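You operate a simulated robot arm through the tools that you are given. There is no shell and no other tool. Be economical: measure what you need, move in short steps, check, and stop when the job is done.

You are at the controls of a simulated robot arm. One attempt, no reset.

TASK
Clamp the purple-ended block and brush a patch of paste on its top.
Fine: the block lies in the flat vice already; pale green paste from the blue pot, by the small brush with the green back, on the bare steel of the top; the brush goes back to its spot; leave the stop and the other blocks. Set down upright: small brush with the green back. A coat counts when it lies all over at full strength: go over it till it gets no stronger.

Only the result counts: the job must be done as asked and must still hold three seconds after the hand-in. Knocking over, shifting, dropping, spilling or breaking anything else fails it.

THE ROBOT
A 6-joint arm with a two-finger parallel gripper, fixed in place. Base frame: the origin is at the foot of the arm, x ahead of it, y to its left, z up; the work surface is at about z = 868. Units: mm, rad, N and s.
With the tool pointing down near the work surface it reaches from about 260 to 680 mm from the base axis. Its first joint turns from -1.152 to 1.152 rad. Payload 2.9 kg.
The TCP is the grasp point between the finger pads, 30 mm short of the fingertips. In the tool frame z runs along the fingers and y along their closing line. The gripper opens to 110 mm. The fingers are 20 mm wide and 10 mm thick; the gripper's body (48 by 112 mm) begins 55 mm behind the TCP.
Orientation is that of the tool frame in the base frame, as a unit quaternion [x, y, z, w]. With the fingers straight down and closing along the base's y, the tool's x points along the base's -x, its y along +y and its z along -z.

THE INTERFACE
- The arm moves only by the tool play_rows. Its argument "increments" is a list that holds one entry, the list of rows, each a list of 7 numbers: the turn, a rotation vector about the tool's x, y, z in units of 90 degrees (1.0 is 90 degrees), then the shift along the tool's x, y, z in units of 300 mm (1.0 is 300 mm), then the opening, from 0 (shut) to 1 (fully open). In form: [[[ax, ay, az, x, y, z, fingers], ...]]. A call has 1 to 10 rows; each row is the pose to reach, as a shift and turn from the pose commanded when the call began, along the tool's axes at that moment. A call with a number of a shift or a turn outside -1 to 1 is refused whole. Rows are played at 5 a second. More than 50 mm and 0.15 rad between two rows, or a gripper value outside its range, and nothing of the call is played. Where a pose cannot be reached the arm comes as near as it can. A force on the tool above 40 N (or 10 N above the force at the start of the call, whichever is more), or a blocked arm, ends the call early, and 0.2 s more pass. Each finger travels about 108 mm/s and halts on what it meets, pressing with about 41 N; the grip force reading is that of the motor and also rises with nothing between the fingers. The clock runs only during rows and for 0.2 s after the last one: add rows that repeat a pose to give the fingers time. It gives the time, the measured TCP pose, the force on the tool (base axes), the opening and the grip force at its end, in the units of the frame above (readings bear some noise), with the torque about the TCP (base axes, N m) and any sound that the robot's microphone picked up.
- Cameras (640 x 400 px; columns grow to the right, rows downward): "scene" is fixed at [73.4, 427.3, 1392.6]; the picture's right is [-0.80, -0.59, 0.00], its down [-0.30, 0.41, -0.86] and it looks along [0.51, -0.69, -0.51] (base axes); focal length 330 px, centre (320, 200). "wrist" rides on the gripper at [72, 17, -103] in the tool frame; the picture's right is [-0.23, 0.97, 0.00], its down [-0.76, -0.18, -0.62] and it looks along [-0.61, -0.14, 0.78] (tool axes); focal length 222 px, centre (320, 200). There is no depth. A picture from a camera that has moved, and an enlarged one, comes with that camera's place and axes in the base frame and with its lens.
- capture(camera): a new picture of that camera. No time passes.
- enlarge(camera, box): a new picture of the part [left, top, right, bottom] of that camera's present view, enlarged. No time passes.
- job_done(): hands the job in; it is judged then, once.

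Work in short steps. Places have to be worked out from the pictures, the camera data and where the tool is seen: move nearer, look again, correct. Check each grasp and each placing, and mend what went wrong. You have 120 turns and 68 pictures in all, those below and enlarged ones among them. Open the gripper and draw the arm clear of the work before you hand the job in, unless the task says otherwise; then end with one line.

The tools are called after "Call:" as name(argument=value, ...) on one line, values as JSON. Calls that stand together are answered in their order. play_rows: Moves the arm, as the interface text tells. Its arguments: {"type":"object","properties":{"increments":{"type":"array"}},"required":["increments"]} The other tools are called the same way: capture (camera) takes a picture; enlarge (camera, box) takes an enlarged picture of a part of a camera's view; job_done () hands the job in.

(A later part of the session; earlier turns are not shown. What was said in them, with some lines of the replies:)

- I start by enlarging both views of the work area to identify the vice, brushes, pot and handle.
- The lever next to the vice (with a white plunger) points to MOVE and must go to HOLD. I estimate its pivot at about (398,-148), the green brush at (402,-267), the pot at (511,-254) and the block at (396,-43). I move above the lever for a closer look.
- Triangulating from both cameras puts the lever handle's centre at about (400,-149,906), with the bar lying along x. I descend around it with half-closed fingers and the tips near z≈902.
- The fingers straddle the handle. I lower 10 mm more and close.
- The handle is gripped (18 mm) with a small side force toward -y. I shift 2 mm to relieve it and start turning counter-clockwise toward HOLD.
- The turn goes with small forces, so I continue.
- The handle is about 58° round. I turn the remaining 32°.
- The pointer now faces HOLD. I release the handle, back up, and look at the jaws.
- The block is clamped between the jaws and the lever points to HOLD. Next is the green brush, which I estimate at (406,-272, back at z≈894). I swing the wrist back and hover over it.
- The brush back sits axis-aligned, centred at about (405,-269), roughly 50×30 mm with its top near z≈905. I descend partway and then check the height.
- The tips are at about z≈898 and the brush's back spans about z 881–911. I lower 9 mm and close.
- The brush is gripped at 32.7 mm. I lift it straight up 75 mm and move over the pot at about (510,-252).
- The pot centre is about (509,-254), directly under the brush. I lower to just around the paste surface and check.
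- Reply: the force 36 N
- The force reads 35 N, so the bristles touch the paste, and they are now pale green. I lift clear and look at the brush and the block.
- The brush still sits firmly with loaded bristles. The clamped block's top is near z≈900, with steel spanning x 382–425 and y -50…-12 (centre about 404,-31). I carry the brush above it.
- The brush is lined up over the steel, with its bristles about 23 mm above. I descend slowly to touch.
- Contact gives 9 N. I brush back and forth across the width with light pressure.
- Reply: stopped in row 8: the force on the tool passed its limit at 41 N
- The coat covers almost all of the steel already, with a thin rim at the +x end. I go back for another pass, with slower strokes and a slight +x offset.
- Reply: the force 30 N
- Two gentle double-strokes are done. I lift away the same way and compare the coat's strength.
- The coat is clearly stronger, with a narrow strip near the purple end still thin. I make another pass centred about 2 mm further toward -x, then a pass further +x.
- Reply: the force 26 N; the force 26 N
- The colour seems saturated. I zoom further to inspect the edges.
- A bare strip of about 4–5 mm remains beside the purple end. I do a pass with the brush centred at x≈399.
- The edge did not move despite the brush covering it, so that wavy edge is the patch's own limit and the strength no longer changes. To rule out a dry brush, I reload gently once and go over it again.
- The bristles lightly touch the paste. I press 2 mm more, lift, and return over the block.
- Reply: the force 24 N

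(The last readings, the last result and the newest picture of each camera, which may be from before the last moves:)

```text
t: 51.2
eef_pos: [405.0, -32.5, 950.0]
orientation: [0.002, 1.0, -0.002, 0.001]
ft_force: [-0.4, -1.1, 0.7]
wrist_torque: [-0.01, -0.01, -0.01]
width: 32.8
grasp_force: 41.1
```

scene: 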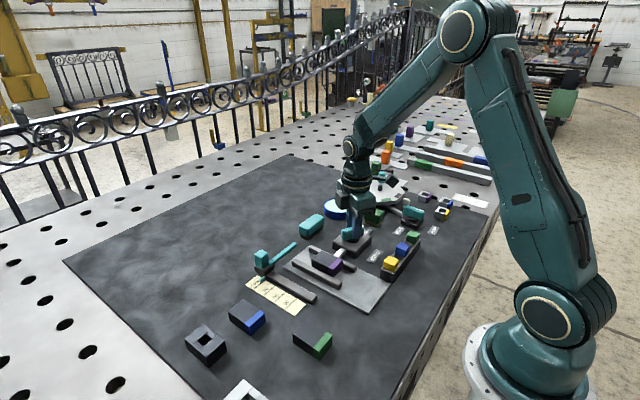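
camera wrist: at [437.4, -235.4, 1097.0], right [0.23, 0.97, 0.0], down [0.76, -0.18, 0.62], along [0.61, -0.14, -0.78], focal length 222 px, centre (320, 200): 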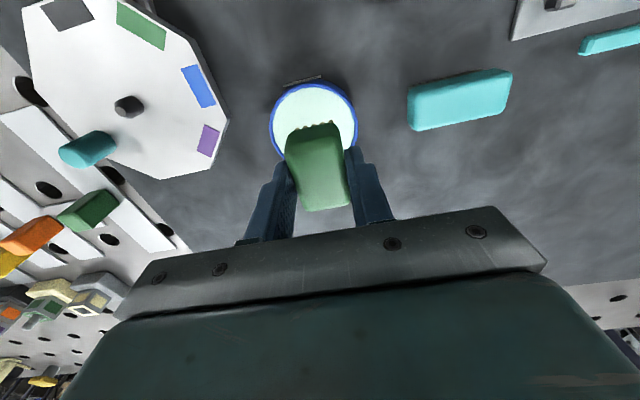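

The force dropped to about 0 at the end, so I repeat one double stroke 1 mm lower, then lift away and look.

Call:
play_rows(increments=[[[0, 0, 0, 0, 0.012, 0.003, 0.2], [0, 0, 0, 0, 0.024, 0.003, 0.2], [0, 0, 0, 0, 0.032, 0.003, 0.2], [0, 0, 0, 0, 0.02, 0.003, 0.2], [0, 0, 0, 0, 0.008, 0.003, 0.2], [0, 0, 0, 0, -0.004, 0.003, 0.2], [0, 0, 0, 0, -0.016, 0.003, 0.2], [0, 0, 0, 0, -0.028, 0.003, 0.2], [0, 0, 0, 0, -0.016, 0.003, 0.2], [0, 0, 0, 0, 0, 0.003, 0.2]]])

Call:
play_rows(increments=[[[0, 0, 0, 0, 0, -0.05, 0.2], [0, 0, 0, 0, 0, -0.2, 0.2], [0, 0, 0, -0.12, 0.04, -0.2, 0.2], [0, 0, 0, -0.24, 0.05, -0.2, 0.2], [0, 0, 0, -0.24, 0.05, -0.2, 0.2]]])

Call:
enlarge(camera="scene", box=[305, 245, 345, 270])

Call:
enlarge(camera="wrist", box=[235, 0, 331, 60])

```text
t: 53.4
eef_pos: [405.9, -33.3, 950.1]
orientation: [0.004, 1.0, -0.003, 0.003]
ft_force: [0.8, -8.6, 23.6]
wrist_torque: [-0.3, 0.08, 0.03]
width: 33.0
grasp_force: 41.3
```

```text
t: 54.6
eef_pos: [477.7, -17.8, 1009.3]
orientation: [0.001, 1.0, -0.002, 0.002]
ft_force: [0.8, 0.0, -1.1]
wrist_torque: [0.01, 0.01, 0.01]
width: 32.9
grasp_force: 40.6
```

```text
16.00 times, centred on (325, 258) of scene
camera zoom: at [73.4, 427.3, 1392.6], right [-0.8, -0.59, 0.0], down [-0.3, 0.41, -0.86], along [0.51, -0.69, -0.51], focal length 5288 px, centre (240, -720)
```

zoom: 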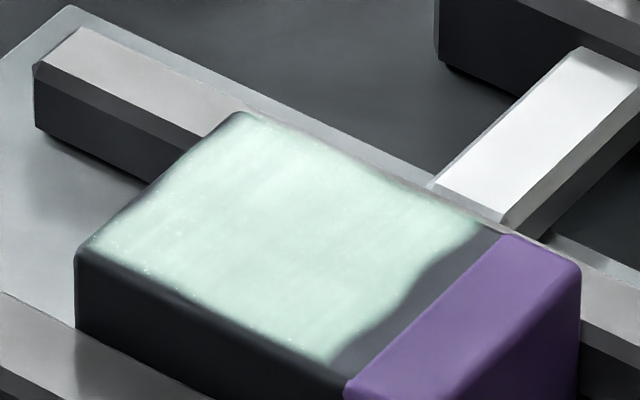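

```text
6.67 times, centred on (283, 30) of wrist
camera zoom: at [405.5, 0.1, 1113.0], right [0.23, 0.97, 0.0], down [0.76, -0.18, 0.63], along [0.61, -0.15, -0.78], focal length 1481 px, centre (567, 1333)
```

zoom: 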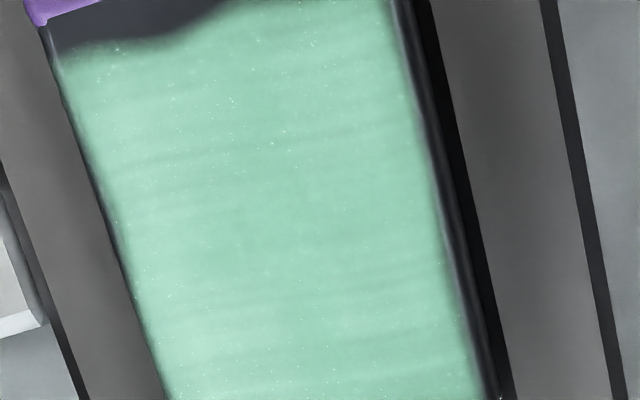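

The coat is unchanged after the reload, so it is at full strength. I carry the brush back above its spot at (406,-268) and lower partway.

Call:
play_rows(increments=[[[0, 0, 0, 0.039, -0.1395, 0, 0.2], [0, 0, 0, 0.078, -0.279, 0, 0.2], [0, 0, 0, 0.117, -0.4185, 0, 0.2], [0, 0, 0, 0.156, -0.558, 0, 0.2], [0, 0, 0, 0.195, -0.6975, 0, 0.2], [0, 0, 0, 0.2337, -0.837, 0, 0.2], [0, 0, 0, 0.2337, -0.837, 0.1, 0.2], [0, 0, 0, 0.2337, -0.837, 0.2, 0.2], [0, 0, 0, 0.2337, -0.837, 0.27, 0.2], [0, 0, 0, 0.2337, -0.837, 0.27, 0.2]]])

Call:
enlarge(camera="scene", box=[320, 160, 440, 235])

```text
t: 56.8
eef_pos: [406.7, -267.4, 926.9]
orientation: [0.002, 1.0, -0.001, 0.001]
ft_force: [-0.1, -0.1, -0.3]
wrist_torque: [-0.01, -0.02, 0.0]
width: 33.0
grasp_force: 40.7
```

```text
5.33 times, centred on (380, 198) of scene
camera zoom: at [73.4, 427.3, 1392.6], right [-0.8, -0.59, 0.0], down [-0.3, 0.41, -0.86], along [0.51, -0.69, -0.51], focal length 1763 px, centre (0, 213)
```

zoom: 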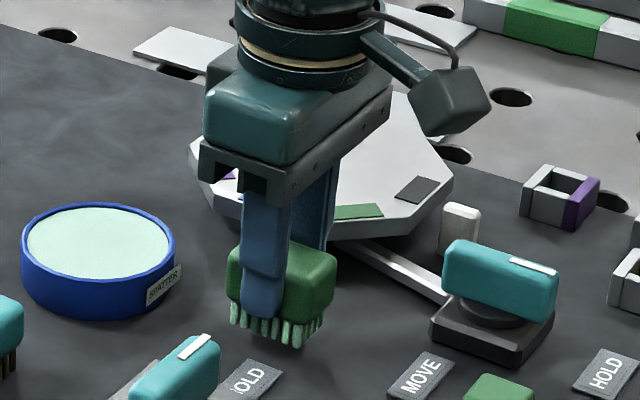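

The brush appears about 2.5 mm further +x than at first, so I correct that while lowering to the surface.

Call:
play_rows(increments=[[[0, 0, 0, 0.008, 0, 0.01, 0.2], [0, 0, 0, 0.008, 0, 0.02, 0.2], [0, 0, 0, 0.008, 0, 0.027, 0.2], [0, 0, 0, 0.008, 0, 0.031, 0.2]]])

Call:
enlarge(camera="scene", box=[320, 160, 440, 235])

```text
t: 57.8
eef_pos: [404.6, -267.2, 918.9]
orientation: [0.001, 1.0, -0.002, 0.002]
ft_force: [-0.4, 0.2, -0.7]
wrist_torque: [0.01, 0.03, 0.02]
width: 33.0
grasp_force: 41.5
```

```text
5.33 times, centred on (380, 198) of scene
camera zoom: at [73.4, 427.3, 1392.6], right [-0.8, -0.59, 0.0], down [-0.3, 0.41, -0.86], along [0.51, -0.69, -0.51], focal length 1763 px, centre (0, 213)
```

zoom: 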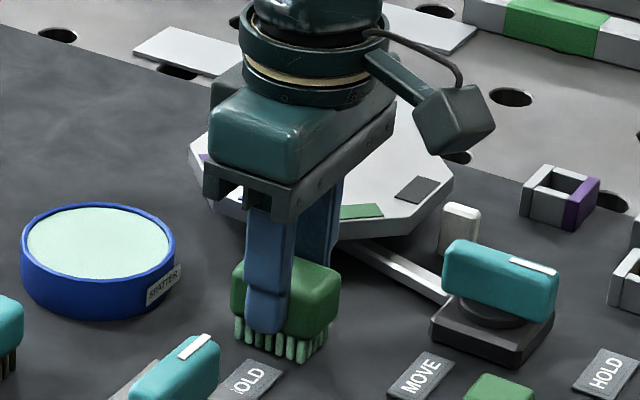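

There is almost no contact force yet, so I lower in 0.6 mm steps to feel the surface.

Call:
play_rows(increments=[[[0, 0, 0, 0.002, 0, 0.002, 0.2], [0, 0, 0, 0.002, 0, 0.004, 0.2], [0, 0, 0, 0.002, 0, 0.005, 0.2], [0, 0, 0, 0.002, 0, 0.005, 0.2]]])

```text
t: 58.8
eef_pos: [402.6, -268.0, 916.6]
orientation: [0.002, 1.0, -0.001, 0.003]
ft_force: [0.3, -0.3, -0.4]
wrist_torque: [-0.05, -0.01, 0.01]
width: 33.0
grasp_force: 41.5
```

There is still no contact at z≈917, so I go on down in small steps.

Call:
play_rows(increments=[[[0, 0, 0, 0, 0, 0.002, 0.2], [0, 0, 0, 0, 0, 0.004, 0.2], [0, 0, 0, 0, 0, 0.006, 0.2], [0, 0, 0, 0, 0, 0.006, 0.2]]])

Call:
enlarge(camera="scene", box=[355, 200, 395, 225])

```text
t: 59.8
eef_pos: [404.0, -268.3, 917.3]
orientation: [0.003, 1.0, -0.001, 0.003]
ft_force: [-6.7, 0.9, 20.7]
wrist_torque: [0.11, 0.3, 0.05]
width: 32.9
grasp_force: 41.1
```

```text
16.00 times, centred on (375, 212) of scene
camera zoom: at [73.0, 427.5, 1392.6], right [-0.8, -0.59, 0.0], down [-0.3, 0.41, -0.86], along [0.51, -0.69, -0.51], focal length 5288 px, centre (-560, 0)
```

zoom: 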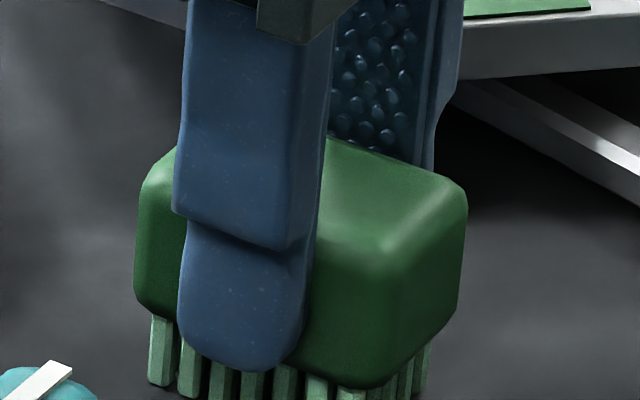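

Contact is firm at 20 N. I ease up 1 mm, open the fingers, wait, and lift straight up.

Call:
play_rows(increments=[[[0, 0, 0, 0, 0, -0.004, 0.2], [0, 0, 0, 0, 0, -0.004, 0.32], [0, 0, 0, 0, 0, -0.004, 0.45], [0, 0, 0, 0, 0, -0.004, 0.55], [0, 0, 0, 0, 0, -0.004, 0.55], [0, 0, 0, 0, 0, -0.05, 0.55], [0, 0, 0, 0, 0, -0.15, 0.55], [0, 0, 0, 0, 0, -0.3, 0.55], [0, 0, 0, 0, 0, -0.45, 0.55], [0, 0, 0, 0, 0, -0.45, 0.55]]])

Call:
enlarge(camera="wrist", box=[160, 0, 480, 200])

Call:
enlarge(camera="scene", box=[230, 170, 470, 320])

```text
t: 62.0
eef_pos: [402.3, -270.3, 1051.2]
orientation: [0.001, 1.0, -0.001, 0.001]
ft_force: [-0.4, -0.3, 0.7]
wrist_torque: [0.04, 0.02, -0.02]
width: 60.4
grasp_force: 0.0
```

```text
2.00 times, centred on (320, 100) of wrist
camera zoom: at [329.7, -251.8, 1153.4], right [0.23, 0.97, 0.0], down [0.76, -0.18, 0.63], along [0.61, -0.15, -0.78], focal length 444 px, centre (320, 400)
```

zoom: 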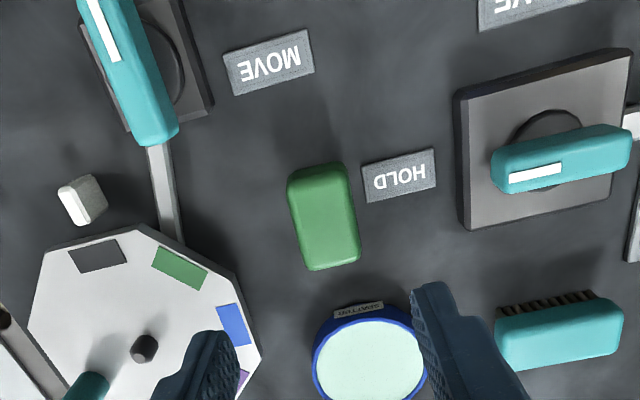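

```text
2.67 times, centred on (350, 245) of scene
camera zoom: at [73.4, 427.3, 1392.6], right [-0.8, -0.59, 0.0], down [-0.3, 0.41, -0.86], along [0.51, -0.69, -0.51], focal length 881 px, centre (240, 80)
```

zoom: 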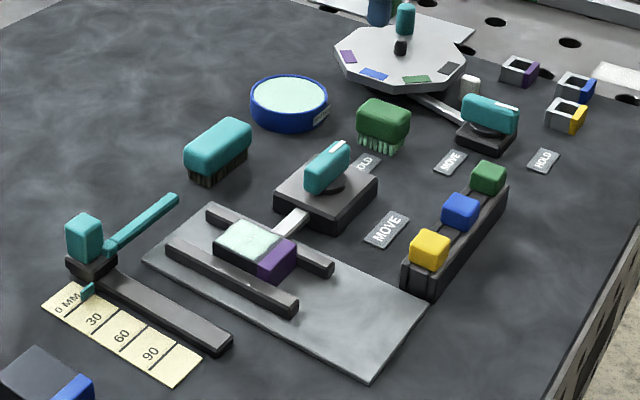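

The brush is upright on its spot, and the pot, the other brush, the stop and the other blocks are where they were. The block is clamped and coated. I raise the arm clear and open the gripper.

Call:
play_rows(increments=[[[0, 0, 0, 0, 0.1, -0.1, 0.7], [0, 0, 0, 0, 0.2, -0.2, 0.9], [0, 0, 0, 0, 0.3, -0.3, 1], [0, 0, 0, 0, 0.4, -0.4, 1], [0, 0, 0, 0, 0.4, -0.4, 1], [0, 0, 0, 0, 0.4, -0.4, 1]]])

Call:
capture(camera="scene")

```text
t: 63.4
eef_pos: [403.4, -145.6, 1172.5]
orientation: [0.002, 1.0, -0.002, 0.003]
ft_force: [-0.7, 0.0, -0.4]
wrist_torque: [0.0, 0.0, -0.03]
width: 110.1
grasp_force: 0.0
```

```text
27 pictures are left
```

scene: 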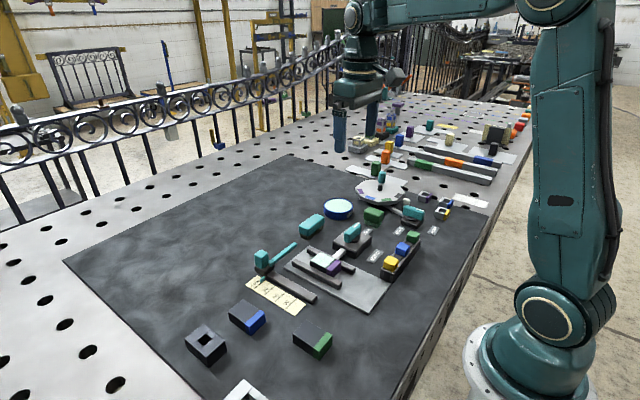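

The arm is clear and everything is in place, so I hand the job in.

Call:
job_done()

```text
The job is handed in.
```

I clamped the purple-ended block, brushed pale green paste onto its steel top until the coat stopped getting stronger, and set the green-backed brush upright on its spot; a strip a few mm wide next to the purple end stayed bare despite an extra pass.
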